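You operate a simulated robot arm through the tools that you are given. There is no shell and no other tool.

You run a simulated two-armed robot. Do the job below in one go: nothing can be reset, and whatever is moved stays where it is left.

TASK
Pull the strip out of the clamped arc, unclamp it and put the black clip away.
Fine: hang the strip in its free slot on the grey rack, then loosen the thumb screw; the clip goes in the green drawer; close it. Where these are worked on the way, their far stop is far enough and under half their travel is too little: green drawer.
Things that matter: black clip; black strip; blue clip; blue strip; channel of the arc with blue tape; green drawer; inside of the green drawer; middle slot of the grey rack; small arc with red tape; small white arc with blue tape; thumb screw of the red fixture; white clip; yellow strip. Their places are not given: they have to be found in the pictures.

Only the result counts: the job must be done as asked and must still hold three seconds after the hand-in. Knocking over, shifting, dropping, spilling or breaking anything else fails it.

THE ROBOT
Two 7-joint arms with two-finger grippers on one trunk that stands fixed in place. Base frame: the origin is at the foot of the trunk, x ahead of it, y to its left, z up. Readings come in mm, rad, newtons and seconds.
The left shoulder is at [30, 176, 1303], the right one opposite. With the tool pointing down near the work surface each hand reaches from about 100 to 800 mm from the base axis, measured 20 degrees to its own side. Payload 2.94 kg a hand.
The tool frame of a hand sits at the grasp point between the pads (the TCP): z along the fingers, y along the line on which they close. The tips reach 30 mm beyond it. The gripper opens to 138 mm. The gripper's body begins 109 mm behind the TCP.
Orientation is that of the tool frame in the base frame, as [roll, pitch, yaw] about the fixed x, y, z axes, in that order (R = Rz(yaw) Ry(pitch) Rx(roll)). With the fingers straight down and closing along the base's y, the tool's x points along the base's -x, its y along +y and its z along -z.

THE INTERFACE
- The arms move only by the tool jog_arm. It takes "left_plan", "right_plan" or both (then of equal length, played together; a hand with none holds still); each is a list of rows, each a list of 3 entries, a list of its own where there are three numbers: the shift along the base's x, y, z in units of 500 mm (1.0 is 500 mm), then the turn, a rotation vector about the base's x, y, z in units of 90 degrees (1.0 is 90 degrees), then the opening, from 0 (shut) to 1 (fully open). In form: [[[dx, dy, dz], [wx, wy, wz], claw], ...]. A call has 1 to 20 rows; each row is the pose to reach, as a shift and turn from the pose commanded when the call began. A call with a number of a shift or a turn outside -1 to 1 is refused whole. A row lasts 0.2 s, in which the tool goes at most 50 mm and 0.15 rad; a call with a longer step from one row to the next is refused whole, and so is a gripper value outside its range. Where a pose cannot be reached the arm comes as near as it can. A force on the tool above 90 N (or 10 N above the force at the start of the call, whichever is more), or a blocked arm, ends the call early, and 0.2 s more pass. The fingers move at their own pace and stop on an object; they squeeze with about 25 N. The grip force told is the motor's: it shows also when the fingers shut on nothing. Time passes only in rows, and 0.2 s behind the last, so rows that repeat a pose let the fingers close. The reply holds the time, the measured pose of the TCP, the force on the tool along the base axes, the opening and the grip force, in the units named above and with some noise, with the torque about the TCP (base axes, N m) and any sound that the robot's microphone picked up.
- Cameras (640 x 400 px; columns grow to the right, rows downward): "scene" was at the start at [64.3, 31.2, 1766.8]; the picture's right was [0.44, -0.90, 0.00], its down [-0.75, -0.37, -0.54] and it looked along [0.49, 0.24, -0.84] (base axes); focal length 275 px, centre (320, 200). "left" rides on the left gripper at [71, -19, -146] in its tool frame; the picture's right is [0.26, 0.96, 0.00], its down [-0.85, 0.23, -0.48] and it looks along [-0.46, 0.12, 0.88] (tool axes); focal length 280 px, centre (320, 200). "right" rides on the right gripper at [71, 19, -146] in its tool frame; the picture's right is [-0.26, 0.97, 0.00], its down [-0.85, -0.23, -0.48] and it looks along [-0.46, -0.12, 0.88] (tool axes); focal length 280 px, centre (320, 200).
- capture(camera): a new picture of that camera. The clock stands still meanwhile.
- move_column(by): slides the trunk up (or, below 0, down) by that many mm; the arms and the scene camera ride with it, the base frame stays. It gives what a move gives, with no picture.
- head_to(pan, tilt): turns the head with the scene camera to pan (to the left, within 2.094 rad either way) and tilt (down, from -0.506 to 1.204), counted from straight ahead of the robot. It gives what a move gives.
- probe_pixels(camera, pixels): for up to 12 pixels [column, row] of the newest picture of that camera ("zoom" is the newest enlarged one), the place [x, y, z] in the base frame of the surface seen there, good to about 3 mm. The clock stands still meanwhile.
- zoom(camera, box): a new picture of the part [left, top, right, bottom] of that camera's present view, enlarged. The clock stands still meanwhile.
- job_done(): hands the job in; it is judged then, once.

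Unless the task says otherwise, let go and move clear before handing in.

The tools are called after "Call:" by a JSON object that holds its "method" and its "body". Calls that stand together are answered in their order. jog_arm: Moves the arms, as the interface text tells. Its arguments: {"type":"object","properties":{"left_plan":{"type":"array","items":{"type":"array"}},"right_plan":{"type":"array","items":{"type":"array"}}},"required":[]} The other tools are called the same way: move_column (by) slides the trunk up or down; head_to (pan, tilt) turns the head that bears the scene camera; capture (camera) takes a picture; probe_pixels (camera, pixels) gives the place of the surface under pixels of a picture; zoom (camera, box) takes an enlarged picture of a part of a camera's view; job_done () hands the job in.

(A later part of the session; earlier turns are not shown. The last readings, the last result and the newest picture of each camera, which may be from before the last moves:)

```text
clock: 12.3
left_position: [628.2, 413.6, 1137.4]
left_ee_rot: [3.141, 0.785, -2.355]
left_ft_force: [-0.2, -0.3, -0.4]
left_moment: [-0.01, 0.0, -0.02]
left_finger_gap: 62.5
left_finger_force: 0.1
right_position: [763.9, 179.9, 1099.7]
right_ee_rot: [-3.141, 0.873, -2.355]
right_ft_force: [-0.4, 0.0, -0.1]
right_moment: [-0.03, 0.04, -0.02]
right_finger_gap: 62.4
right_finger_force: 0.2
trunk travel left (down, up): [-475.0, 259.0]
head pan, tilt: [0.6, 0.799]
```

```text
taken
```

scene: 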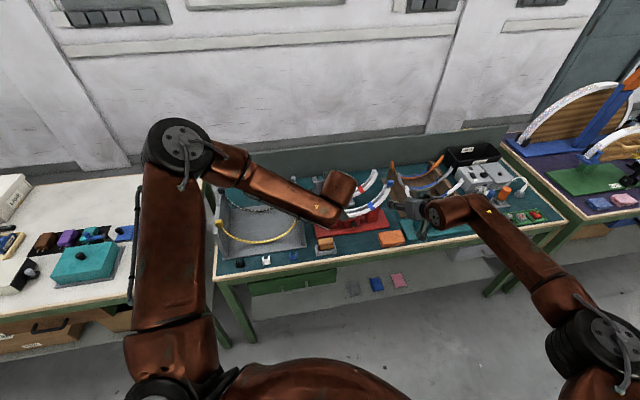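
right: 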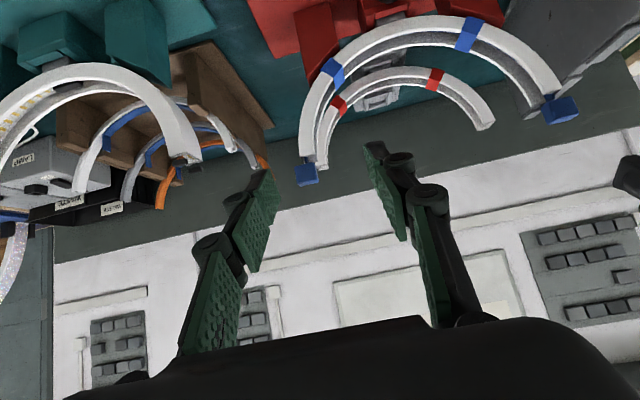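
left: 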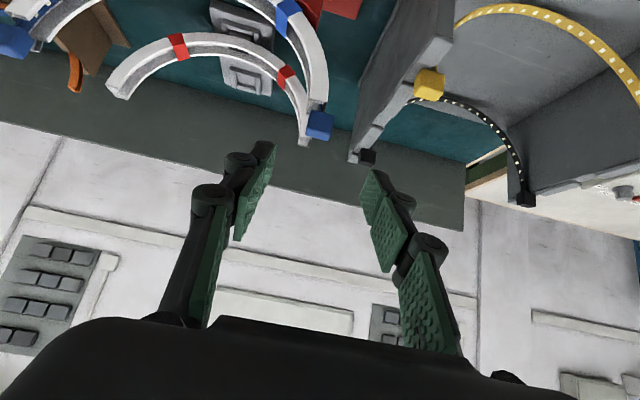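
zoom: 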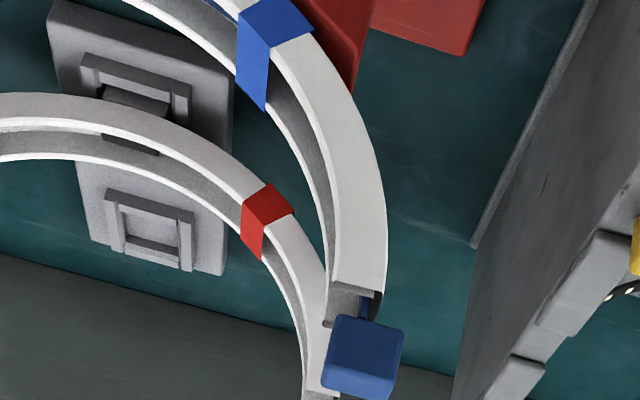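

The hanging yellow strip follows a true semicircle of radius ≈144 (z 824 at mid, 870 at 109 mm off), so the strips are stiff arcs and may be lifted by one end. I'll approach along the tool axis and grip the left blue block.

Call:
{"method": "jog_arm", "body": {"left_plan": [[[0.024, 0.024, -0.034], [0, 0, 0], 0.45], [[0.048, 0.048, -0.068], [0, 0, 0], 0.45], [[0.072, 0.072, -0.102], [0, 0, 0], 0.45], [[0.096, 0.096, -0.136], [0, 0, 0], 0.45], [[0.12, 0.12, -0.17], [0, 0, 0], 0.45], [[0.12, 0.12, -0.17], [0, 0, 0], 0.45]]}}

Call:
{"method": "capture", "body": {"camera": "left"}}

Call:
{"method": "capture", "body": {"camera": "right"}}

```text
clock: 13.8
left_position: [651.4, 490.9, 1081.8]
left_ee_rot: [-3.14, 0.786, -2.353]
left_ft_force: [0.4, 0.5, 0.6]
left_moment: [-0.01, 0.01, -0.01]
left_finger_gap: 62.2
left_finger_force: 0.1
left hand out of reach, approached as far as the arm can: row 2, 3, 4, 5, 6
right_position: [764.6, 180.1, 1098.9]
right_ee_rot: [-3.141, 0.873, -2.357]
right_ft_force: [0.5, -0.6, -0.3]
right_moment: [-0.01, 0.03, 0.02]
right_finger_gap: 62.2
right_finger_force: 0.1
trunk travel left (down, up): [-475.0, 259.0]
head pan, tilt: [0.6, 0.799]
```

```text
taken
```

left: 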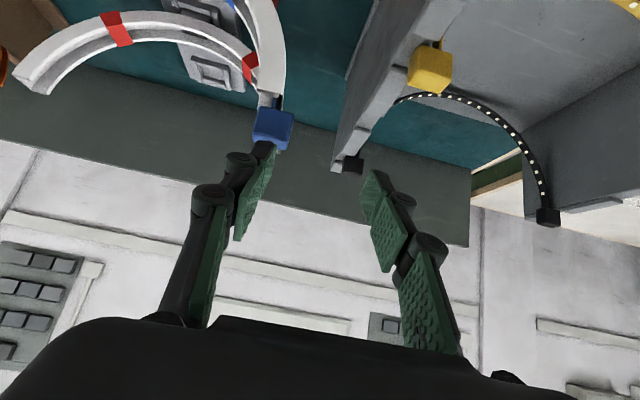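

```text
taken
```

right: 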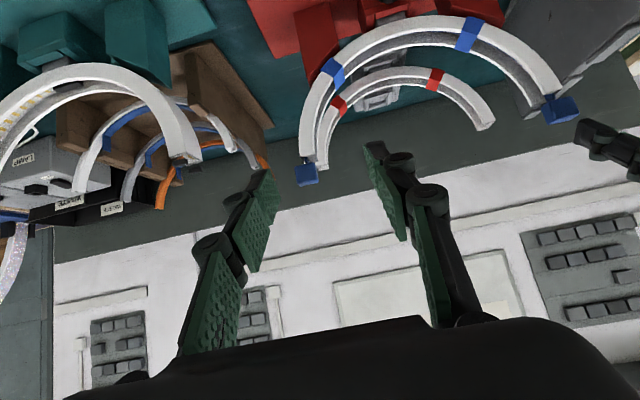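

The left hand slid sideways to (651,491,1082), a joint-limit effect rather than real stretch. Raising the trunk should give the arm a better posture, so I'll lift it 200 mm and come down to the standoff again.

Call:
{"method": "jog_arm", "body": {"left_plan": [[[-0.06, -0.06, 0.08], [0, 0, 0], 0.45], [[-0.12, -0.12, 0.16], [0, 0, 0], 0.45]]}}

Call:
{"method": "move_column", "body": {"by": 200}}

Call:
{"method": "capture", "body": {"camera": "scene"}}

```text
refused: row 1 steps farther than a row can; nothing moved
```

```text
clock: 15.9
left_position: [647.4, 491.2, 1296.1]
left_ee_rot: [-3.115, 0.801, -2.339]
left_ft_force: [0.7, 0.3, -0.8]
left_moment: [0.01, -0.01, -0.01]
left_finger_gap: 62.3
left_finger_force: 0.0
right_position: [761.7, 178.8, 1314.0]
right_ee_rot: [-3.118, 0.887, -2.341]
right_ft_force: [0.9, -0.5, 0.7]
right_moment: [0.01, 0.0, 0.06]
right_finger_gap: 62.1
right_finger_force: 0.0
trunk travel left (down, up): [-675.0, 59.0]
head pan, tilt: [0.6, 0.799]
```

```text
taken
```

scene: 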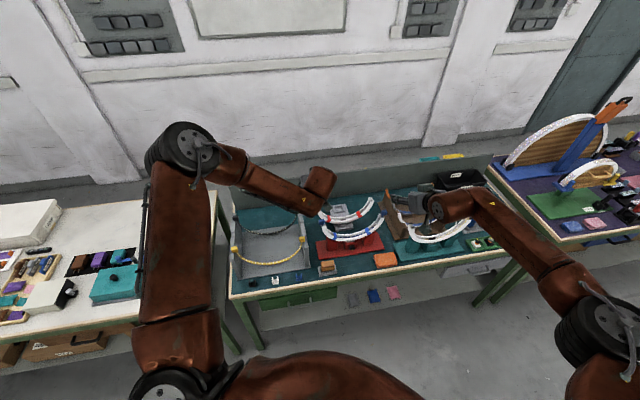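

Call:
{"method": "jog_arm", "body": {"left_plan": [[[-0.008, -0.03, -0.06], [0, 0, 0], 0.45], [[-0.016, -0.06, -0.12], [0, 0, 0], 0.45], [[-0.024, -0.09, -0.18], [0, 0, 0], 0.45], [[-0.032, -0.12, -0.24], [0, 0, 0], 0.45], [[-0.04, -0.15, -0.29], [0, 0, 0], 0.45], [[-0.04, -0.15, -0.29], [0, 0, 0], 0.45]]}}

Call:
{"method": "jog_arm", "body": {"left_plan": [[[0.024, 0.024, -0.034], [0, 0, 0], 0.45], [[0.048, 0.048, -0.068], [0, 0, 0], 0.45], [[0.072, 0.072, -0.102], [0, 0, 0], 0.45]]}}

```text
clock: 17.3
left_position: [570.9, 458.6, 1237.7]
left_ee_rot: [-3.115, 0.8, -2.339]
left_ft_force: [0.0, -0.4, -0.6]
left_moment: [-0.04, -0.02, -0.01]
left_finger_gap: 62.3
left_finger_force: 0.0
left hand out of reach, approached as far as the arm can: row 1, 2, 3, 4, 5, 6
right_position: [760.8, 179.7, 1314.6]
right_ee_rot: [-3.119, 0.885, -2.339]
right_ft_force: [-1.4, 0.4, -0.4]
right_moment: [-0.01, 0.02, 0.01]
right_finger_gap: 62.0
right_finger_force: 0.1
trunk travel left (down, up): [-675.0, 59.0]
head pan, tilt: [0.6, 0.799]
```

```text
clock: 18.1
left_position: [580.5, 505.6, 1220.8]
left_ee_rot: [-3.113, 0.799, -2.34]
left_ft_force: [0.0, -0.5, 0.5]
left_moment: [0.0, 0.01, -0.01]
left_finger_gap: 62.0
left_finger_force: 0.0
left hand out of reach, approached as far as the arm can: row 1, 2, 3
right_position: [760.6, 178.0, 1315.0]
right_ee_rot: [-3.119, 0.887, -2.341]
right_ft_force: [-0.3, 0.1, -0.2]
right_moment: [-0.02, 0.01, 0.02]
right_finger_gap: 62.2
right_finger_force: 0.1
trunk travel left (down, up): [-675.0, 59.0]
head pan, tilt: [0.6, 0.799]
```

With the trunk up the left arm got worse, so a lower trunk should suit it better. I'll back both hands off in front of the bench, then lower the trunk.

Call:
{"method": "jog_arm", "body": {"left_plan": [[[-0.06, -0.04, 0.03], [0, 0, 0], 0.45], [[-0.12, -0.08, 0.06], [0, 0, 0], 0.45], [[-0.18, -0.12, 0.09], [0, 0, 0], 0.45], [[-0.24, -0.16, 0.12], [0, 0, 0], 0.45], [[-0.3, -0.2, 0.15], [0, 0, 0], 0.45], [[-0.36, -0.24, 0.18], [0, 0, 0], 0.45]], "right_plan": [[[-0.06, -0.06, 0], [0, 0, 0], 0.45], [[-0.12, -0.12, 0], [0, 0, 0], 0.45], [[-0.18, -0.18, 0], [0, 0, 0], 0.45], [[-0.24, -0.24, 0], [0, 0, 0], 0.45], [[-0.3, -0.3, 0], [0, 0, 0], 0.45], [[-0.36, -0.36, 0], [0, 0, 0], 0.45]]}}

```text
clock: 19.5
left_position: [455.4, 411.5, 1292.1]
left_ee_rot: [-3.116, 0.801, -2.339]
left_ft_force: [0.5, -0.7, 0.5]
left_moment: [0.03, 0.02, 0.02]
left_finger_gap: 62.1
left_finger_force: 0.1
left hand out of reach, approached as far as the arm can: row 5, 6
right_position: [580.1, -3.8, 1316.7]
right_ee_rot: [-3.121, 0.891, -2.339]
right_ft_force: [-0.6, -1.0, 0.2]
right_moment: [0.03, 0.03, 0.02]
right_finger_gap: 62.2
right_finger_force: 0.1
trunk travel left (down, up): [-675.0, 59.0]
head pan, tilt: [0.6, 0.799]
```

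Large tilt is what drives the left wrist to its limit; a tilt near 20° should do with the trunk at its first height. I'll level the left tool to 20° and bring the trunk back down by 200 mm.

Call:
{"method": "jog_arm", "body": {"left_plan": [[[0, 0, 0.01], [-0.048, 0.0536, -0.001], 0.45], [[0, 0, 0.02], [-0.096, 0.107, -0.0025], 0.45], [[0, 0, 0.03], [-0.144, 0.161, -0.004], 0.45], [[0, 0, 0.04], [-0.1926, 0.2143, -0.005], 0.45], [[0, 0, 0.04], [-0.1926, 0.2143, -0.005], 0.45]]}}

Call:
{"method": "move_column", "body": {"by": -200}}

Call:
{"method": "capture", "body": {"camera": "scene"}}

```text
clock: 20.7
left_position: [458.4, 413.4, 1308.8]
left_ee_rot: [3.137, 0.349, -2.366]
left_ft_force: [0.0, 0.3, -0.6]
left_moment: [0.03, -0.02, -0.01]
left_finger_gap: 62.3
left_finger_force: 0.1
right_position: [581.5, -2.0, 1314.9]
right_ee_rot: [-3.118, 0.889, -2.341]
right_ft_force: [0.2, -0.1, 0.6]
right_moment: [0.04, 0.0, 0.03]
right_finger_gap: 62.4
right_finger_force: 0.1
trunk travel left (down, up): [-675.0, 59.0]
head pan, tilt: [0.6, 0.799]
```

```text
clock: 22.9
left_position: [457.4, 413.7, 1109.6]
left_ee_rot: [3.136, 0.348, -2.363]
left_ft_force: [0.1, -1.3, 0.1]
left_moment: [0.0, 0.0, 0.02]
left_finger_gap: 62.0
left_finger_force: 0.0
right_position: [581.2, -1.7, 1115.8]
right_ee_rot: [-3.115, 0.888, -2.338]
right_ft_force: [-0.1, 0.2, -0.5]
right_moment: [0.01, -0.03, -0.03]
right_finger_gap: 62.2
right_finger_force: 0.0
trunk travel left (down, up): [-475.0, 259.0]
head pan, tilt: [0.6, 0.799]
```

```text
taken
```

scene: 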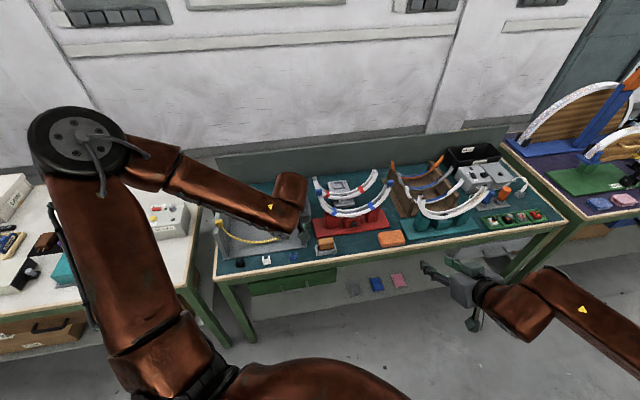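

Now I'll move the left hand at 20° tilt to a standoff right above the left blue block.

Call:
{"method": "jog_arm", "body": {"left_plan": [[[0.05, 0.01, 0.04], [0, 0, 0.001], 0.45], [[0.13, 0.025, 0.075], [0, 0, 0.002], 0.45], [[0.21, 0.04, 0.075], [0, 0, 0.003], 0.45], [[0.29, 0.06, 0.075], [0, 0, 0.004], 0.45], [[0.36, 0.075, 0.075], [0, 0, 0.004], 0.45], [[0.431, 0.09, 0.075], [0, 0, 0.004], 0.45], [[0.431, 0.09, 0.075], [0, 0, 0.004], 0.45]]}}

Call:
{"method": "capture", "body": {"camera": "left"}}

```text
clock: 24.5
left_position: [661.0, 463.0, 1150.1]
left_ee_rot: [3.138, 0.351, -2.358]
left_ft_force: [-0.2, 0.1, -0.5]
left_moment: [0.04, -0.01, -0.01]
left_finger_gap: 62.1
left_finger_force: 0.1
left hand out of reach, approached as far as the arm can: row 6, 7
right_position: [581.2, -1.9, 1114.6]
right_ee_rot: [-3.117, 0.888, -2.34]
right_ft_force: [0.7, -1.1, 0.3]
right_moment: [0.01, -0.03, -0.01]
right_finger_gap: 62.0
right_finger_force: 0.2
trunk travel left (down, up): [-475.0, 259.0]
head pan, tilt: [0.6, 0.799]
```

```text
taken
```

left: 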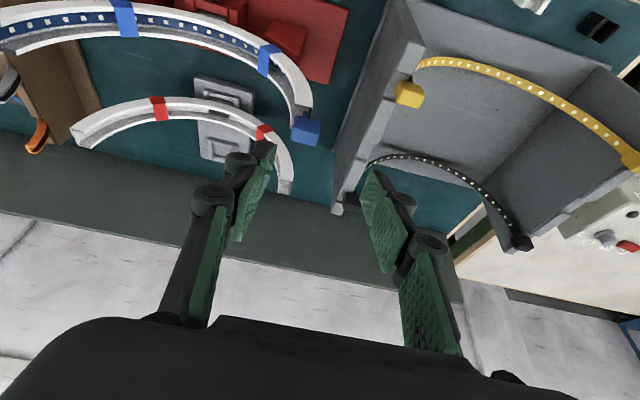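

The left hand stopped 12 mm short at (661,463,1150). I'll look at the arm posture to understand which joint is holding it back.

Call:
{"method": "head_to", "body": {"pan": 0.9, "tilt": 0.6}}

Call:
{"method": "capture", "body": {"camera": "scene"}}

```text
clock: 25.3
left_position: [658.8, 463.9, 1150.8]
left_ee_rot: [3.138, 0.353, -2.357]
left_ft_force: [-0.4, 0.0, 1.1]
left_moment: [0.0, -0.02, -0.02]
left_finger_gap: 62.0
left_finger_force: 0.2
right_position: [580.7, -1.2, 1115.9]
right_ee_rot: [-3.12, 0.886, -2.341]
right_ft_force: [-0.6, -0.6, 0.3]
right_moment: [-0.02, 0.01, 0.0]
right_finger_gap: 62.3
right_finger_force: 0.1
trunk travel left (down, up): [-475.0, 259.0]
head pan, tilt: [0.901, 0.6]
```

```text
taken
```

scene: 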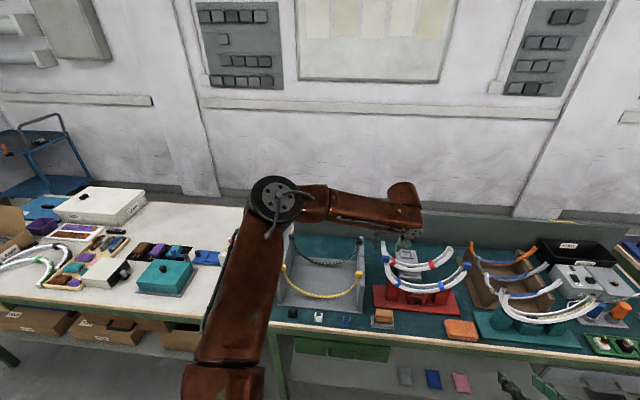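

Call:
{"method": "probe_pixels", "body": {"camera": "scene", "pixels": [[275, 195], [265, 240], [245, 300], [225, 370], [320, 203], [360, 210], [400, 195], [405, 225], [415, 215], [290, 210]]}}

```text
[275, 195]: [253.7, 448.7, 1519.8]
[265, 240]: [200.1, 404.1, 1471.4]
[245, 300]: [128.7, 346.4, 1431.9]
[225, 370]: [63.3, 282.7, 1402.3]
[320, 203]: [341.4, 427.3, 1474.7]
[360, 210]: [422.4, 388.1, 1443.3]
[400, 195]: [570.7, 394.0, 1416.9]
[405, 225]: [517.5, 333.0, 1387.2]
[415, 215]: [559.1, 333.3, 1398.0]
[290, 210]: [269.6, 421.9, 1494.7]
```

The elbow is still bent about 80°, so a wrist or roll joint is at its limit rather than the stretch. I'll test whether a changed tool yaw frees the reach.

Call:
{"method": "jog_arm", "body": {"left_plan": [[[0, 0, 0.02], [0, 0, -0.08], 0.45], [[0, 0, 0.04], [0, 0, -0.16], 0.45], [[0, 0, 0.06], [0, 0, -0.24], 0.45], [[0, 0, 0.06], [0, 0, -0.32], 0.45], [[0.03, 0, 0.06], [0, 0, -0.32], 0.45], [[0.06, 0, 0.06], [0, 0, -0.32], 0.45], [[0.09, 0, 0.06], [0, 0, -0.32], 0.45]]}}

```text
clock: 26.9
left_position: [695.8, 462.5, 1182.0]
left_ee_rot: [3.138, 0.351, -2.861]
left_ft_force: [-0.4, -0.7, 0.6]
left_moment: [0.05, 0.01, 0.02]
left_finger_gap: 62.3
left_finger_force: 0.0
left hand out of reach, approached as far as the arm can: row 7
right_position: [581.7, -1.4, 1115.2]
right_ee_rot: [-3.118, 0.888, -2.34]
right_ft_force: [0.2, 0.0, -0.2]
right_moment: [-0.01, 0.02, 0.01]
right_finger_gap: 62.3
right_finger_force: 0.0
trunk travel left (down, up): [-475.0, 259.0]
head pan, tilt: [0.901, 0.6]
```

Yaw matters: with the tool azimuth 27° less, the hand got to (696,462,1182). I'll test if the roll about the tool axis alone is the limiting part by turning back the tilt direction but keeping the roll.

Call:
{"method": "jog_arm", "body": {"left_plan": [[[0, 0, 0], [0.0485, 0.029, 0.0095], 0.45], [[0, 0, 0], [0.097, 0.058, 0.019], 0.45], [[0, 0, 0], [0.097, 0.058, 0.019], 0.45]]}}

```text
clock: 27.7
left_position: [668.7, 470.4, 1185.4]
left_ee_rot: [2.957, 0.303, -2.888]
left_ft_force: [-0.7, 0.6, -0.3]
left_moment: [-0.02, 0.0, -0.04]
left_finger_gap: 62.2
left_finger_force: 0.1
left hand out of reach, approached as far as the arm can: row 1, 2, 3
right_position: [581.8, -1.7, 1115.6]
right_ee_rot: [-3.118, 0.886, -2.341]
right_ft_force: [-0.6, 0.5, 0.2]
right_moment: [-0.01, -0.03, 0.0]
right_finger_gap: 62.1
right_finger_force: 0.1
trunk travel left (down, up): [-475.0, 259.0]
head pan, tilt: [0.901, 0.6]
```

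The tilt direction is what limits, not the roll. The height may matter too, so I'll restore the 45° azimuth, drop to grasp height in front of the block, and approach it level from the front.

Call:
{"method": "jog_arm", "body": {"left_plan": [[[-0.031, -0.0385, -0.0175], [-0.0193, -0.0195, 0.0756], 0.45], [[-0.062, -0.077, -0.035], [-0.0387, -0.0391, 0.1512], 0.45], [[-0.093, -0.1155, -0.053], [-0.058, -0.0587, 0.2268], 0.45], [[-0.124, -0.154, -0.07], [-0.0774, -0.0782, 0.3024], 0.45], [[-0.124, -0.154, -0.14], [-0.0774, -0.0782, 0.3024], 0.45], [[-0.124, -0.154, -0.21], [-0.0774, -0.0782, 0.3024], 0.45], [[-0.124, -0.154, -0.265], [-0.0774, -0.0782, 0.3024], 0.45], [[-0.124, -0.154, -0.265], [-0.0774, -0.0782, 0.3024], 0.45]]}}

Call:
{"method": "capture", "body": {"camera": "left"}}

```text
clock: 29.5
left_position: [597.6, 395.0, 1058.1]
left_ee_rot: [3.132, 0.348, -2.357]
left_ft_force: [0.0, 0.6, 0.6]
left_moment: [-0.01, 0.01, 0.01]
left_finger_gap: 62.2
left_finger_force: 0.1
left hand out of reach, approached as far as the arm can: row 7, 8
right_position: [580.3, -1.7, 1114.9]
right_ee_rot: [-3.118, 0.887, -2.342]
right_ft_force: [0.1, -0.4, 0.5]
right_moment: [-0.01, -0.03, 0.0]
right_finger_gap: 62.1
right_finger_force: 0.0
trunk travel left (down, up): [-475.0, 259.0]
head pan, tilt: [0.901, 0.6]
```

```text
taken
```

left: 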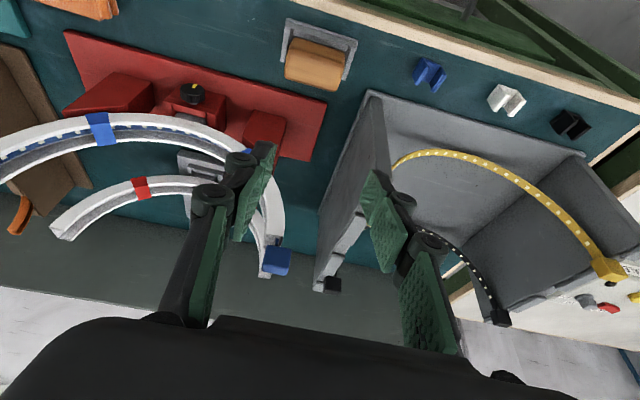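

The hand was also stopped going down to z=1058, so the arm dislikes reaching far below its shoulder. I'll back off, lower the trunk by 250 mm, and try the 45° tilt from there.

Call:
{"method": "jog_arm", "body": {"left_plan": [[[-0.06, -0.01, 0.06], [0, 0, 0], 0.45], [[-0.12, -0.02, 0.12], [0, 0, 0], 0.45], [[-0.18, -0.03, 0.18], [0, 0, 0], 0.45], [[-0.24, -0.03, 0.24], [0, 0, 0], 0.45], [[-0.3, -0.03, 0.3], [0, 0, 0], 0.45]]}}

Call:
{"method": "move_column", "body": {"by": -250}}

Call:
{"method": "jog_arm", "body": {"left_plan": [[[0.0, 0, 0.07], [0.0491, -0.0491, 0], 0.45], [[0.03, 0.0, 0.14], [0.0982, -0.0982, 0], 0.45], [[0.08, 0.0, 0.2], [0.1473, -0.1473, 0], 0.45], [[0.14, 0.01, 0.25], [0.1964, -0.1964, 0], 0.45], [[0.21, 0.02, 0.29], [0.1964, -0.1964, 0], 0.45], [[0.28, 0.03, 0.29], [0.1964, -0.1964, 0], 0.45]]}}

```text
clock: 30.7
left_position: [444.8, 382.6, 1208.9]
left_ee_rot: [3.132, 0.348, -2.356]
left_ft_force: [-1.0, 0.1, -0.6]
left_moment: [0.01, 0.01, 0.0]
left_finger_gap: 62.2
left_finger_force: 0.1
right_position: [579.2, -0.9, 1115.6]
right_ee_rot: [-3.119, 0.888, -2.338]
right_ft_force: [0.1, -0.2, 0.1]
right_moment: [-0.01, -0.02, -0.05]
right_finger_gap: 62.3
right_finger_force: 0.0
trunk travel left (down, up): [-475.0, 259.0]
head pan, tilt: [0.901, 0.6]
```

```text
clock: 33.3
left_position: [446.7, 383.5, 958.9]
left_ee_rot: [3.13, 0.35, -2.355]
left_ft_force: [0.4, 0.4, 0.4]
left_moment: [-0.04, -0.03, -0.01]
left_finger_gap: 62.1
left_finger_force: 0.0
right_position: [580.2, -0.5, 865.1]
right_ee_rot: [-3.119, 0.888, -2.339]
right_ft_force: [-0.8, 0.5, 0.0]
right_moment: [-0.03, -0.02, 0.03]
right_finger_gap: 62.0
right_finger_force: 0.0
trunk travel left (down, up): [-225.0, 509.0]
head pan, tilt: [0.901, 0.6]
```

```text
clock: 34.7
left_position: [587.9, 398.0, 1103.6]
left_ee_rot: [3.13, 0.784, -2.356]
left_ft_force: [0.6, 0.5, -1.0]
left_moment: [0.05, 0.0, -0.01]
left_finger_gap: 62.0
left_finger_force: 0.1
left hand out of reach, approached as far as the arm can: row 1
right_position: [581.6, -1.4, 864.8]
right_ee_rot: [-3.117, 0.886, -2.341]
right_ft_force: [0.3, -1.0, -0.4]
right_moment: [0.03, 0.0, 0.0]
right_finger_gap: 62.3
right_finger_force: 0.1
trunk travel left (down, up): [-225.0, 509.0]
head pan, tilt: [0.901, 0.6]
```

The lowered trunk works: (588,398,1104) reached at full 45° tilt. Now to the standoff 100 mm before the block.

Call:
{"method": "jog_arm", "body": {"left_plan": [[[0.05, 0.026, 0.018], [0, 0, 0], 0.45], [[0.1, 0.052, 0.036], [0, 0, 0], 0.45], [[0.1, 0.052, 0.036], [0.005, 0.005, 0], 0.45]]}}

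Call:
{"method": "capture", "body": {"camera": "left"}}

```text
clock: 35.5
left_position: [636.9, 422.8, 1122.8]
left_ee_rot: [3.114, 0.784, -2.368]
left_ft_force: [0.1, -0.1, 0.2]
left_moment: [0.0, 0.0, -0.02]
left_finger_gap: 62.3
left_finger_force: 0.1
right_position: [581.0, -0.9, 864.6]
right_ee_rot: [-3.118, 0.886, -2.339]
right_ft_force: [-0.3, 0.2, 0.3]
right_moment: [0.02, -0.01, -0.02]
right_finger_gap: 62.1
right_finger_force: 0.0
trunk travel left (down, up): [-225.0, 509.0]
head pan, tilt: [0.901, 0.6]
```

```text
taken
```

left: 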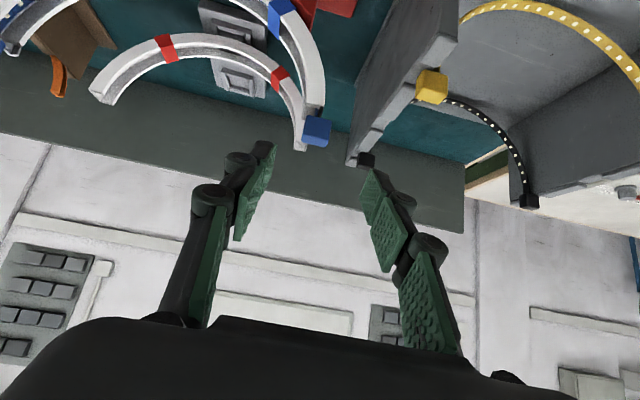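

Roll went slightly the wrong way; I'll correct it during the final approach along the tool axis.

Call:
{"method": "jog_arm", "body": {"left_plan": [[[0.026, 0.026, -0.036], [-0.003, -0.003, -0.0015], 0.45], [[0.052, 0.052, -0.072], [-0.006, -0.006, -0.003], 0.45], [[0.078, 0.077, -0.108], [-0.0088, -0.0088, -0.005], 0.45], [[0.103, 0.1026, -0.1436], [-0.0088, -0.0088, -0.005], 0.45], [[0.103, 0.1026, -0.1436], [-0.0088, -0.0088, -0.005], 0.45]]}}

Call:
{"method": "capture", "body": {"camera": "left"}}

Call:
{"method": "capture", "body": {"camera": "scene"}}

```text
clock: 36.7
left_position: [688.7, 474.7, 1049.4]
left_ee_rot: [-3.14, 0.784, -2.355]
left_ft_force: [0.5, 0.3, 0.2]
left_moment: [-0.02, 0.01, -0.02]
left_finger_gap: 62.3
left_finger_force: 0.1
right_position: [581.1, -1.2, 865.7]
right_ee_rot: [-3.118, 0.887, -2.34]
right_ft_force: [0.4, 0.2, -0.2]
right_moment: [-0.03, 0.0, 0.02]
right_finger_gap: 61.9
right_finger_force: 0.1
trunk travel left (down, up): [-225.0, 509.0]
head pan, tilt: [0.901, 0.6]
```

```text
taken
```

left: 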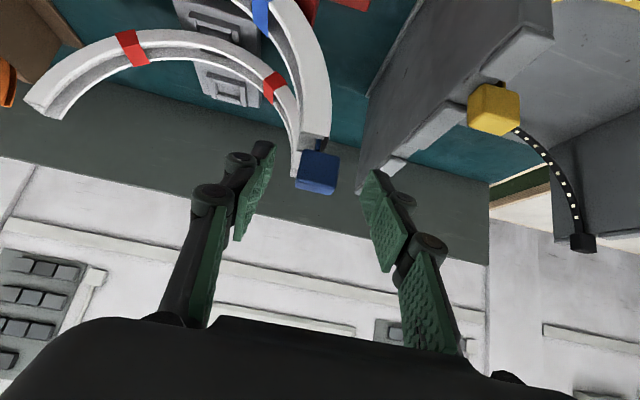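

```text
taken
```

scene: 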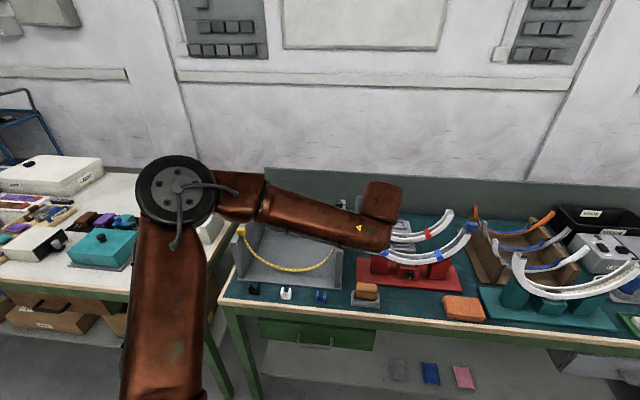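

The block at (318,172) sits between the fingertips at (268,146) and (375,175). I'll close on it.

Call:
{"method": "jog_arm", "body": {"left_plan": [[[0, 0, 0], [0, 0, 0], 0.3], [[0, 0, 0], [0, 0, 0], 0.2], [[0, 0, 0], [0, 0, 0], 0.1], [[0, 0, 0], [0, 0, 0], 0], [[0, 0, 0], [0, 0, 0], 0], [[0, 0, 0], [0, 0, 0], 0]]}}

Call:
{"method": "zoom", "body": {"camera": "left", "box": [180, 60, 440, 260]}}

```text
clock: 38.1
left_position: [688.6, 472.9, 1050.3]
left_ee_rot: [-3.139, 0.783, -2.359]
left_ft_force: [5.2, -4.5, -1.0]
left_moment: [-0.18, -0.22, -0.04]
left_finger_gap: 25.1
left_finger_force: 25.1
right_position: [581.2, -2.3, 864.2]
right_ee_rot: [-3.122, 0.888, -2.343]
right_ft_force: [-0.4, 0.0, 0.0]
right_moment: [0.03, -0.02, 0.01]
right_finger_gap: 62.3
right_finger_force: 0.1
trunk travel left (down, up): [-225.0, 509.0]
head pan, tilt: [0.901, 0.6]
```

```text
2.00 times, centred on (310, 160) of left
```

zoom: 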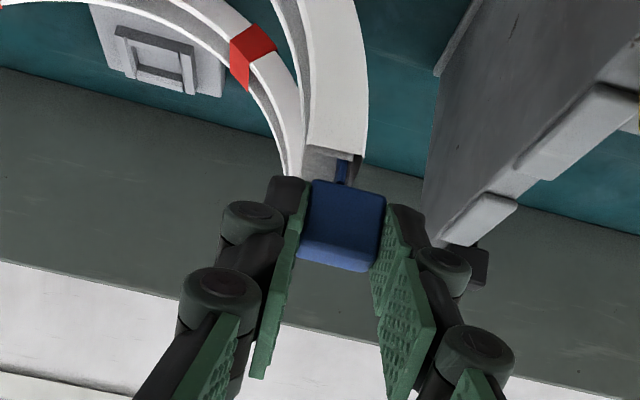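

The block is held with a 25 mm gap at 25 N. I'll lift it slowly by 20 mm and watch the force.

Call:
{"method": "jog_arm", "body": {"left_plan": [[[0, 0, 0.01], [0, 0, 0], 0], [[0, 0, 0.02], [0, 0, 0], 0], [[0, 0, 0.03], [0, 0, 0], 0], [[0, 0, 0.04], [0, 0, 0], 0]]}}

Call:
{"method": "capture", "body": {"camera": "left"}}

Call:
{"method": "zoom", "body": {"camera": "scene", "box": [340, 170, 500, 310]}}

```text
clock: 39.1
left_position: [688.1, 475.1, 1069.8]
left_ee_rot: [3.14, 0.783, -2.356]
left_ft_force: [1.4, 0.8, -0.6]
left_moment: [0.07, 0.02, 0.02]
left_finger_gap: 25.2
left_finger_force: 25.0
right_position: [581.9, -1.7, 864.6]
right_ee_rot: [-3.118, 0.888, -2.341]
right_ft_force: [-0.3, 0.3, 0.2]
right_moment: [0.02, 0.0, 0.02]
right_finger_gap: 62.2
right_finger_force: 0.0
trunk travel left (down, up): [-225.0, 509.0]
head pan, tilt: [0.901, 0.6]
```

```text
taken
```

left: 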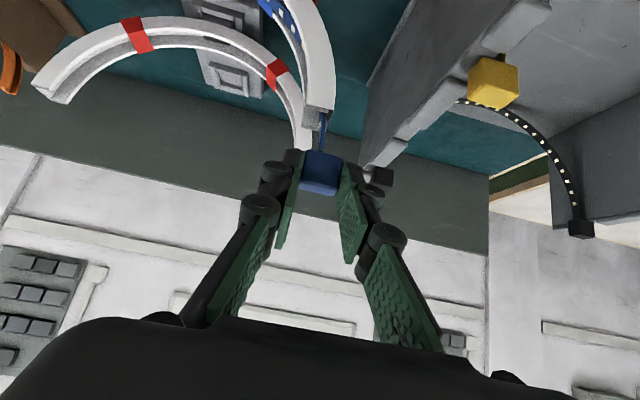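

```text
2.86 times, centred on (420, 240) of scene
```

zoom: 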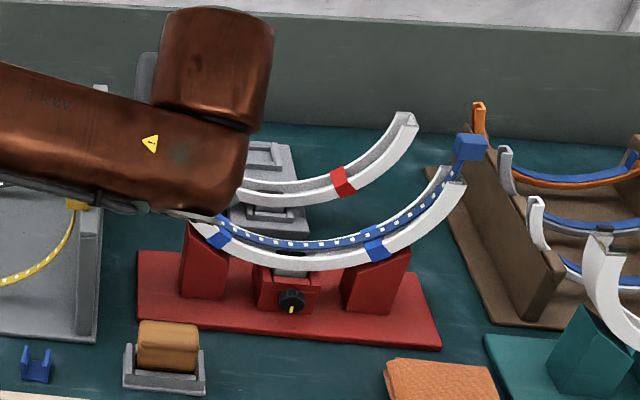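

The strip rises freely, with the R block and the band lifting together as a stiff arc and almost no force. I'll raise the trunk 150 mm to lift it clear of the arc.

Call:
{"method": "move_column", "body": {"by": 50}}

Call:
{"method": "capture", "body": {"camera": "scene"}}

Call:
{"method": "move_column", "body": {"by": 110}}

Call:
{"method": "capture", "body": {"camera": "scene"}}

Call:
{"method": "capture", "body": {"camera": "left"}}

```text
clock: 40.0
left_position: [687.9, 474.3, 1119.2]
left_ee_rot: [3.14, 0.782, -2.358]
left_ft_force: [1.5, -0.4, -0.3]
left_moment: [-0.01, 0.09, 0.04]
left_finger_gap: 24.9
left_finger_force: 24.4
right_position: [581.9, -0.7, 913.3]
right_ee_rot: [-3.119, 0.885, -2.343]
right_ft_force: [1.0, -0.7, 1.2]
right_moment: [0.01, 0.01, 0.05]
right_finger_gap: 62.0
right_finger_force: 0.0
trunk travel left (down, up): [-275.0, 459.0]
head pan, tilt: [0.901, 0.6]
```

```text
taken
```

scene: 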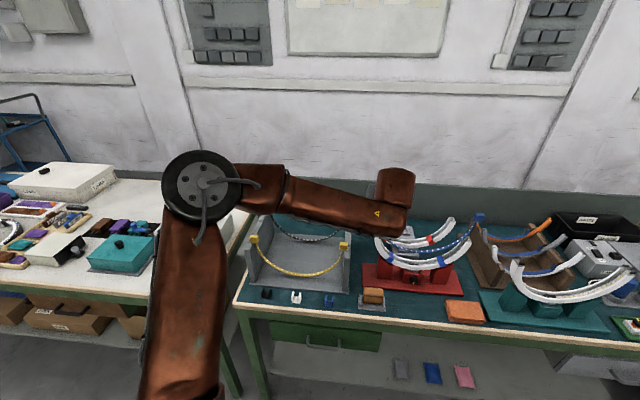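

```text
clock: 41.4
left_position: [689.6, 474.0, 1228.3]
left_ee_rot: [3.139, 0.782, -2.358]
left_ft_force: [0.2, -0.4, -1.0]
left_moment: [0.06, 0.08, 0.02]
left_finger_gap: 25.0
left_finger_force: 25.4
right_position: [580.5, -1.3, 1024.2]
right_ee_rot: [-3.12, 0.886, -2.343]
right_ft_force: [0.4, -0.2, -0.4]
right_moment: [-0.01, 0.0, 0.02]
right_finger_gap: 62.3
right_finger_force: 0.1
trunk travel left (down, up): [-385.0, 349.0]
head pan, tilt: [0.901, 0.6]
```

```text
taken
```

scene: 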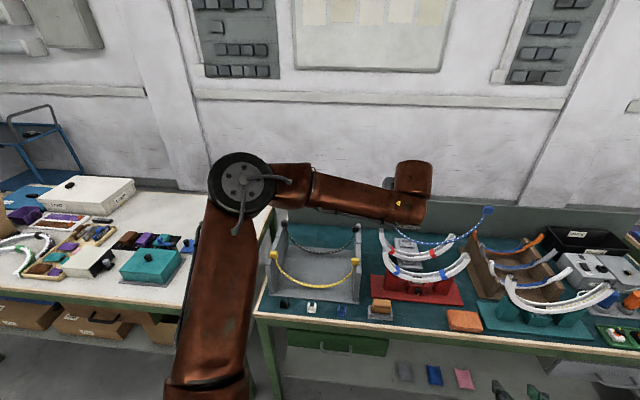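

```text
taken
```

left: 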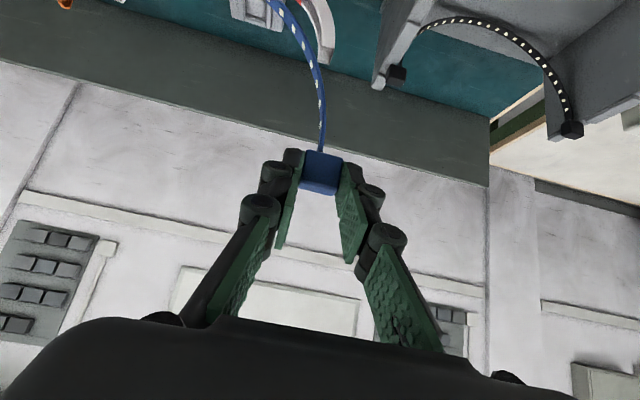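

The strip is out and free, held by its left block; the right block shows at (488,211). I'll probe its shape now.

Call:
{"method": "zoom", "body": {"camera": "scene", "box": [370, 180, 510, 290]}}

Call:
{"method": "probe_pixels", "body": {"camera": "scene", "pixels": [[488, 211], [480, 225], [470, 233], [460, 239], [450, 243], [440, 245], [430, 245]]}}

```text
3.64 times, centred on (440, 235) of scene
```

zoom: 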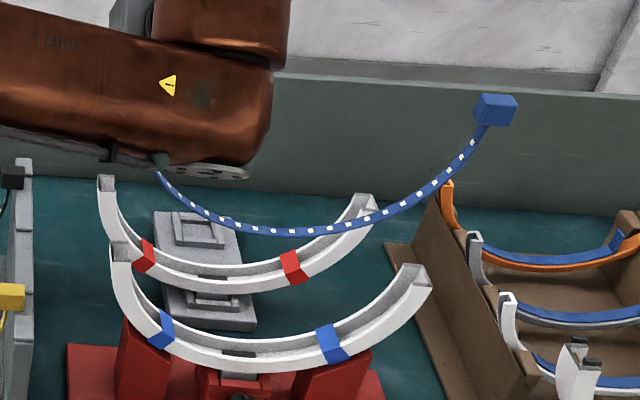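

```text
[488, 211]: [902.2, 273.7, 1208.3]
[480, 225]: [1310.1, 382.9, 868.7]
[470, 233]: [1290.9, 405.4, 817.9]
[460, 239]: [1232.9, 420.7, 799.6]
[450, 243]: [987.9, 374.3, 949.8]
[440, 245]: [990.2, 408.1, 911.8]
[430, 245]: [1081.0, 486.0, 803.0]
```

The right block sits level at z 1208, 292 mm from the left one, so the strip keeps its shape. I'll carry it to the left along the bench first, then back over the rack.

Call:
{"method": "jog_arm", "body": {"left_plan": [[[-0.04, 0.04, 0], [0, 0, 0], 0], [[-0.08, 0.08, 0], [0, 0, 0], 0], [[-0.12, 0.12, 0], [0, 0, 0], 0], [[-0.16, 0.16, 0], [0, 0, 0], 0], [[-0.2, 0.2, 0], [0, 0, 0], 0], [[-0.24, 0.24, 0], [0, 0, 0], 0], [[-0.28, 0.28, 0], [0, 0, 0], 0]]}}

Call:
{"method": "capture", "body": {"camera": "scene"}}

```text
clock: 43.0
left_position: [547.4, 616.4, 1227.5]
left_ee_rot: [-3.138, 0.782, -2.356]
left_ft_force: [0.5, -0.2, -0.1]
left_moment: [0.04, 0.03, -0.02]
left_finger_gap: 25.2
left_finger_force: 24.9
right_position: [581.1, 1.4, 1024.8]
right_ee_rot: [-3.117, 0.887, -2.339]
right_ft_force: [0.6, -0.7, 0.0]
right_moment: [-0.01, 0.02, -0.01]
right_finger_gap: 62.1
right_finger_force: 0.1
trunk travel left (down, up): [-385.0, 349.0]
head pan, tilt: [0.901, 0.6]
```

```text
taken
```

scene: 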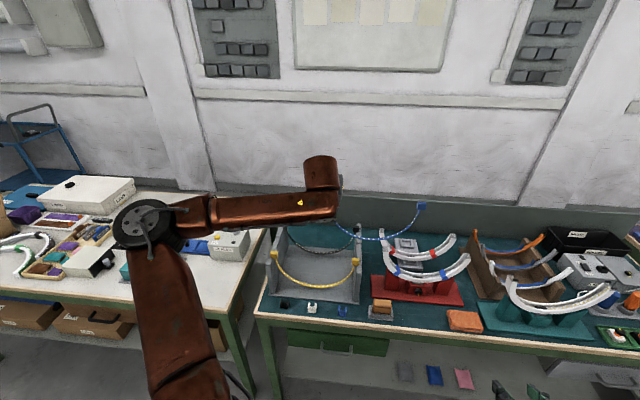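

Call:
{"method": "jog_arm", "body": {"left_plan": [[[-0.04, 0.04, 0], [0, 0, 0], 0], [[-0.08, 0.08, 0], [0, 0, 0], 0], [[-0.12, 0.12, 0], [0, 0, 0], 0], [[-0.16, 0.16, 0], [0, 0, 0], 0], [[-0.2, 0.2, 0], [0, 0, 0], 0], [[-0.235, 0.235, 0], [0, 0, 0], 0], [[-0.265, 0.265, 0], [0, 0, 0], 0], [[-0.232, 0.298, 0], [0, 0, 0], 0], [[-0.198, 0.332, 0], [0, 0, 0], 0], [[-0.198, 0.332, 0], [0, 0, 0], 0]]}}

Call:
{"method": "capture", "body": {"camera": "scene"}}

Call:
{"method": "capture", "body": {"camera": "left"}}

```text
clock: 45.2
left_position: [450.3, 780.1, 1230.1]
left_ee_rot: [-3.141, 0.783, -2.357]
left_ft_force: [-0.2, -0.3, 0.4]
left_moment: [0.06, 0.07, 0.03]
left_finger_gap: 25.3
left_finger_force: 25.1
right_position: [580.8, -1.1, 1025.4]
right_ee_rot: [-3.118, 0.887, -2.34]
right_ft_force: [-0.8, 0.0, -0.5]
right_moment: [-0.01, -0.03, 0.01]
right_finger_gap: 62.0
right_finger_force: 0.0
trunk travel left (down, up): [-385.0, 349.0]
head pan, tilt: [0.901, 0.6]
```

```text
taken
```

scene: 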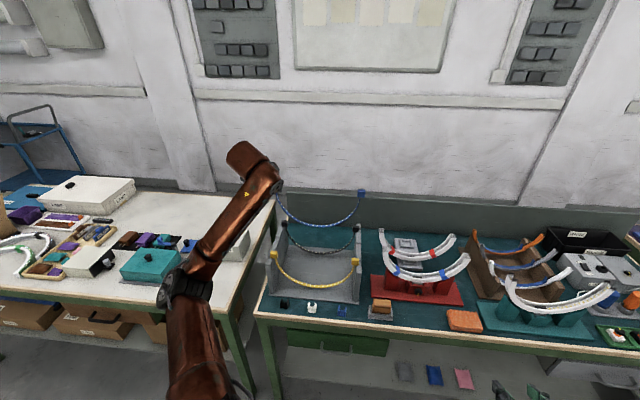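

```text
taken
```

left: 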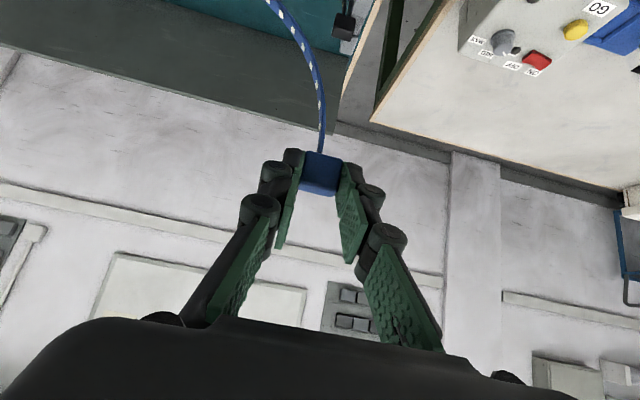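

Now above the rack; blocks appear at (277,188) and (361,194). I'll measure both blocks and the left and right notches from here.

Call:
{"method": "zoom", "body": {"camera": "scene", "box": [260, 175, 380, 265]}}

Call:
{"method": "probe_pixels", "body": {"camera": "zoom", "pixels": [[515, 70], [510, 62], [525, 72], [68, 62], [75, 50], [490, 200], [485, 240], [492, 225], [55, 250], [62, 245], [45, 235]]}}

```text
4.44 times, centred on (320, 220) of scene
```

zoom: 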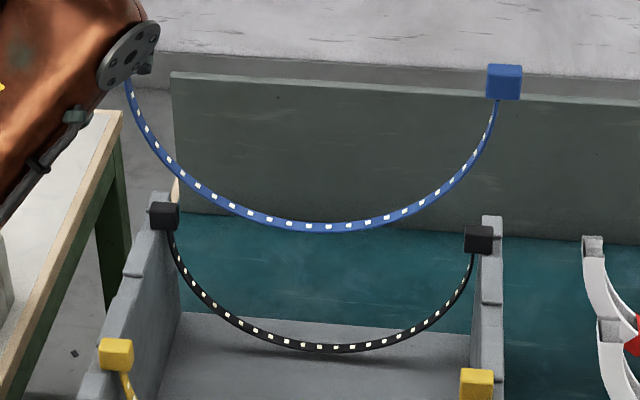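

```text
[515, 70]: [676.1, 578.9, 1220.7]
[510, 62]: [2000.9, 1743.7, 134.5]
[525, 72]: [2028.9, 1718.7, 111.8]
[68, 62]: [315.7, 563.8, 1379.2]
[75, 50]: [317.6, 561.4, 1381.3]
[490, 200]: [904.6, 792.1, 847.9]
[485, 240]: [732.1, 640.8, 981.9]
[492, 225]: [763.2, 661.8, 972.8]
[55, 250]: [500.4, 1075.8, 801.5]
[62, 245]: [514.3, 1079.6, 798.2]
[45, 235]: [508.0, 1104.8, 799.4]
```

Call:
{"method": "probe_pixels", "body": {"camera": "zoom", "pixels": [[503, 82], [492, 80], [515, 85], [517, 75], [500, 95], [492, 70], [478, 240], [487, 245], [475, 382], [488, 378], [490, 290], [493, 300]]}}

```text
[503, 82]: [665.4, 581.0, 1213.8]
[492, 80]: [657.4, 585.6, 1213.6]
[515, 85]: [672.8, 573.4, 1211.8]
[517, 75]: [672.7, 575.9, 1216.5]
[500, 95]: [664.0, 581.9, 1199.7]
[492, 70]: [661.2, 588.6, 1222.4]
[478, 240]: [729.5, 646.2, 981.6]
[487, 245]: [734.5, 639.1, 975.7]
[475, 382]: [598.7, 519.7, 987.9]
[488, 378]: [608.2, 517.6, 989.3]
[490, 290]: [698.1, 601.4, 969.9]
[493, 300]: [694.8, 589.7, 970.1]
```

R block is centred at u≈60, q≈891 and the L block at u≈−233, q≈890. I'll shift 3 mm left and lower the trunk most of the way.

Call:
{"method": "jog_arm", "body": {"left_plan": [[[-0.0045, 0.0045, 0], [0, 0, 0], 0], [[-0.0045, 0.0045, 0], [0, 0, 0], 0]]}}

Call:
{"method": "move_column", "body": {"by": -120}}

Call:
{"method": "move_column", "body": {"by": -90}}

Call:
{"method": "capture", "body": {"camera": "scene"}}

Call:
{"method": "capture", "body": {"camera": "left"}}

```text
clock: 45.8
left_position: [447.5, 782.4, 1229.5]
left_ee_rot: [3.141, 0.784, -2.356]
left_ft_force: [-0.3, 0.0, -1.2]
left_moment: [0.05, 0.05, 0.0]
left_finger_gap: 25.3
left_finger_force: 25.1
right_position: [581.3, -1.0, 1024.5]
right_ee_rot: [-3.119, 0.887, -2.341]
right_ft_force: [-0.3, 0.4, 0.5]
right_moment: [0.01, -0.01, -0.01]
right_finger_gap: 62.0
right_finger_force: 0.0
trunk travel left (down, up): [-385.0, 349.0]
head pan, tilt: [0.901, 0.6]
```

```text
clock: 47.3
left_position: [447.1, 782.7, 1110.8]
left_ee_rot: [-3.14, 0.785, -2.356]
left_ft_force: [0.0, -0.2, -1.5]
left_moment: [0.02, 0.05, 0.02]
left_finger_gap: 25.3
left_finger_force: 24.9
right_position: [581.7, -0.2, 906.5]
right_ee_rot: [-3.118, 0.889, -2.34]
right_ft_force: [-0.6, 1.2, 0.2]
right_moment: [0.01, 0.0, 0.02]
right_finger_gap: 62.2
right_finger_force: 0.1
trunk travel left (down, up): [-265.0, 469.0]
head pan, tilt: [0.901, 0.6]
```

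```text
clock: 48.6
left_position: [446.8, 783.9, 1020.2]
left_ee_rot: [-3.14, 0.786, -2.356]
left_ft_force: [-0.6, -0.5, -0.9]
left_moment: [0.01, 0.01, -0.02]
left_finger_gap: 25.2
left_finger_force: 25.2
right_position: [581.0, -0.8, 817.0]
right_ee_rot: [-3.118, 0.888, -2.338]
right_ft_force: [-0.1, 0.7, -0.1]
right_moment: [-0.05, 0.04, -0.03]
right_finger_gap: 62.2
right_finger_force: 0.2
trunk travel left (down, up): [-175.0, 559.0]
head pan, tilt: [0.901, 0.6]
```

```text
taken
```

scene: 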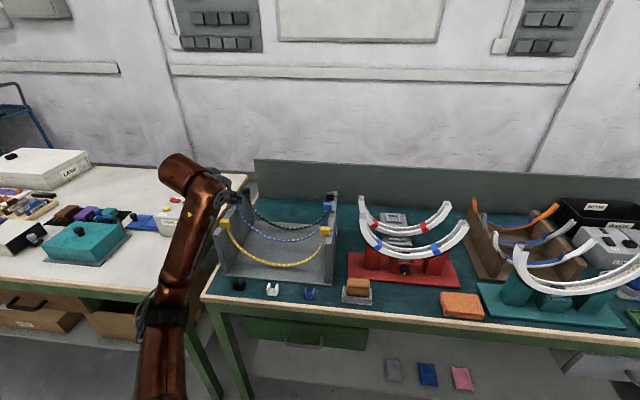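

```text
taken
```

left: 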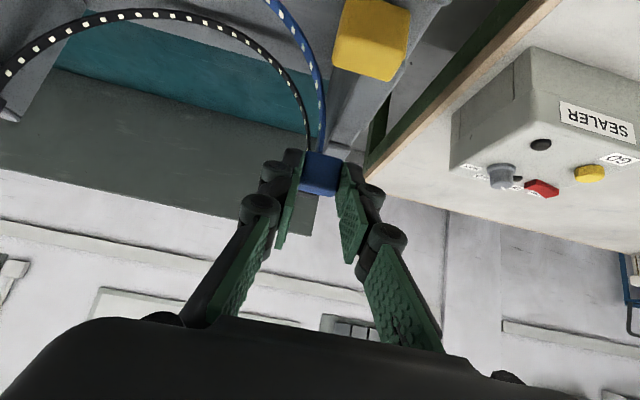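

Call:
{"method": "zoom", "body": {"camera": "scene", "box": [300, 180, 350, 250]}}

Call:
{"method": "probe_pixels", "body": {"camera": "zoom", "pixels": [[335, 160], [315, 160], [350, 160], [345, 135], [375, 210], [350, 180], [330, 292], [310, 285], [350, 290], [365, 175], [365, 260]]}}

Call:
{"method": "zoom", "body": {"camera": "left", "box": [250, 80, 430, 220]}}

```text
5.71 times, centred on (325, 215) of scene
```

zoom: 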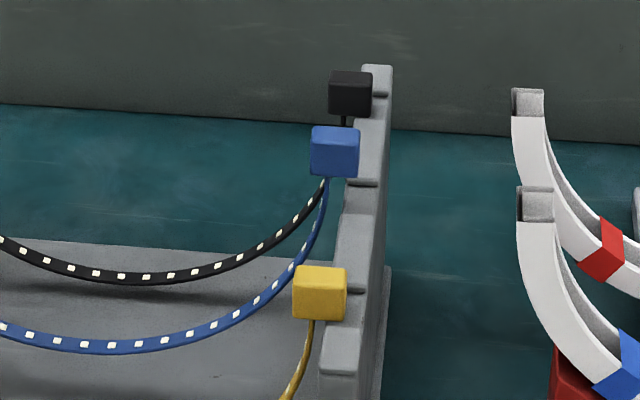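

```text
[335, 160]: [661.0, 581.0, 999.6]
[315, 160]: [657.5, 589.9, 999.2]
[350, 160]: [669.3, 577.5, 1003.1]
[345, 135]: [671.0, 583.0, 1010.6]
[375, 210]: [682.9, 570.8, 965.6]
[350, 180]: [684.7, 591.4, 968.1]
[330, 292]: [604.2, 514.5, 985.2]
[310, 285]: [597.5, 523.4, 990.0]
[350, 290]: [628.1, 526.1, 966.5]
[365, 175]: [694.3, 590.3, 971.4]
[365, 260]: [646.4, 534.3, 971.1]
```

```text
2.86 times, centred on (340, 150) of left
```

zoom: 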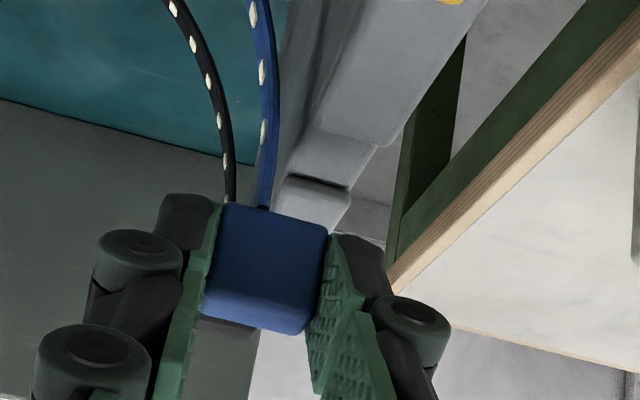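

Call:
{"method": "probe_pixels", "body": {"camera": "zoom", "pixels": [[400, 90], [350, 130], [340, 145], [330, 160], [320, 172], [325, 182], [320, 195], [310, 215], [300, 190], [300, 140]]}}

```text
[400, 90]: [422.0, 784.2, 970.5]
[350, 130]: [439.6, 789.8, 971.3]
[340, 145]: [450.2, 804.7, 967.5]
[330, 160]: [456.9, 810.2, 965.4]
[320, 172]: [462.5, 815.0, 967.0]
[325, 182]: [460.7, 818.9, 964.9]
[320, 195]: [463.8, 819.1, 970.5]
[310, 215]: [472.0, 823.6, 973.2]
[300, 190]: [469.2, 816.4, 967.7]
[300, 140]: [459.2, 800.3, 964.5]
```

The left notch also runs q≈872–907, so both blocks (q≈890) are centred over their notches, about 23 mm above the floor. I'll lower 18 mm by the trunk, then finish with small steps.

Call:
{"method": "move_column", "body": {"by": -18}}

Call:
{"method": "zoom", "body": {"camera": "scene", "box": [300, 180, 350, 250]}}

Call:
{"method": "jog_arm", "body": {"left_plan": [[[0, 0, -0.003], [0, 0, 0], 0], [[0, 0, -0.006], [0, 0, 0], 0]]}}

Call:
{"method": "zoom", "body": {"camera": "scene", "box": [300, 180, 350, 250]}}

Call:
{"method": "probe_pixels", "body": {"camera": "zoom", "pixels": [[335, 160], [320, 160], [350, 160], [335, 150], [345, 150]]}}

```text
clock: 49.2
left_position: [446.8, 782.2, 1003.6]
left_ee_rot: [-3.141, 0.785, -2.354]
left_ft_force: [-0.2, -0.2, -0.6]
left_moment: [0.0, 0.0, -0.05]
left_finger_gap: 24.9
left_finger_force: 25.1
right_position: [580.8, -0.9, 797.1]
right_ee_rot: [-3.118, 0.888, -2.338]
right_ft_force: [0.2, -0.1, -0.3]
right_moment: [0.0, 0.04, -0.01]
right_finger_gap: 62.1
right_finger_force: 0.2
trunk travel left (down, up): [-157.0, 577.0]
head pan, tilt: [0.901, 0.6]
```

```text
5.71 times, centred on (325, 215) of scene
```

zoom: 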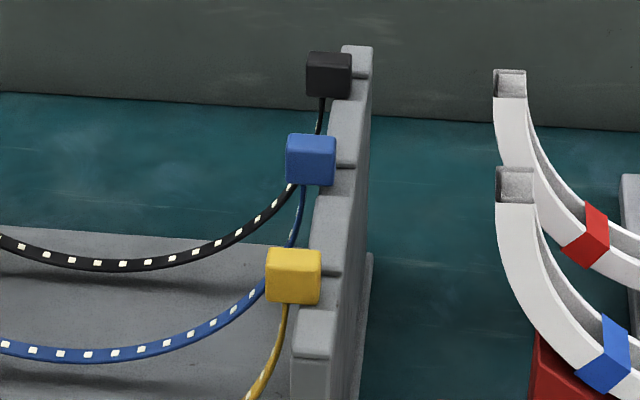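

```text
clock: 49.8
left_position: [447.2, 782.5, 997.2]
left_ee_rot: [-3.141, 0.784, -2.356]
left_ft_force: [-0.1, 0.3, 0.0]
left_moment: [0.05, 0.03, 0.03]
left_finger_gap: 24.9
left_finger_force: 24.8
right_position: [581.0, -2.0, 796.3]
right_ee_rot: [-3.118, 0.886, -2.34]
right_ft_force: [-0.2, -0.9, 0.1]
right_moment: [-0.01, 0.0, 0.01]
right_finger_gap: 62.0
right_finger_force: 0.1
trunk travel left (down, up): [-157.0, 577.0]
head pan, tilt: [0.901, 0.6]
```

```text
5.71 times, centred on (325, 215) of scene
```

zoom: 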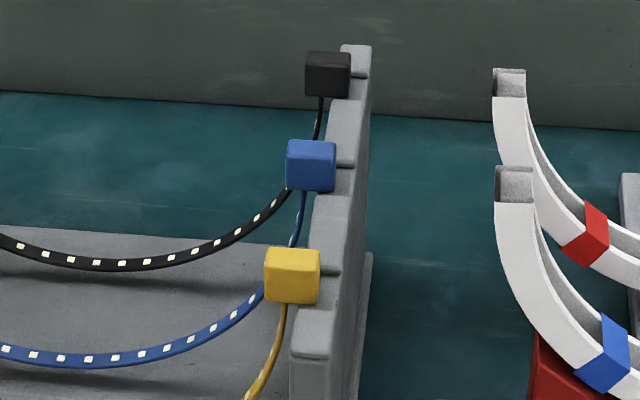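

```text
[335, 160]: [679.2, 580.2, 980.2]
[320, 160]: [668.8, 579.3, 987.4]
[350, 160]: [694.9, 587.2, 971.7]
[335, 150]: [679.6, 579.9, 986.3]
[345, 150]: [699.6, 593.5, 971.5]
```

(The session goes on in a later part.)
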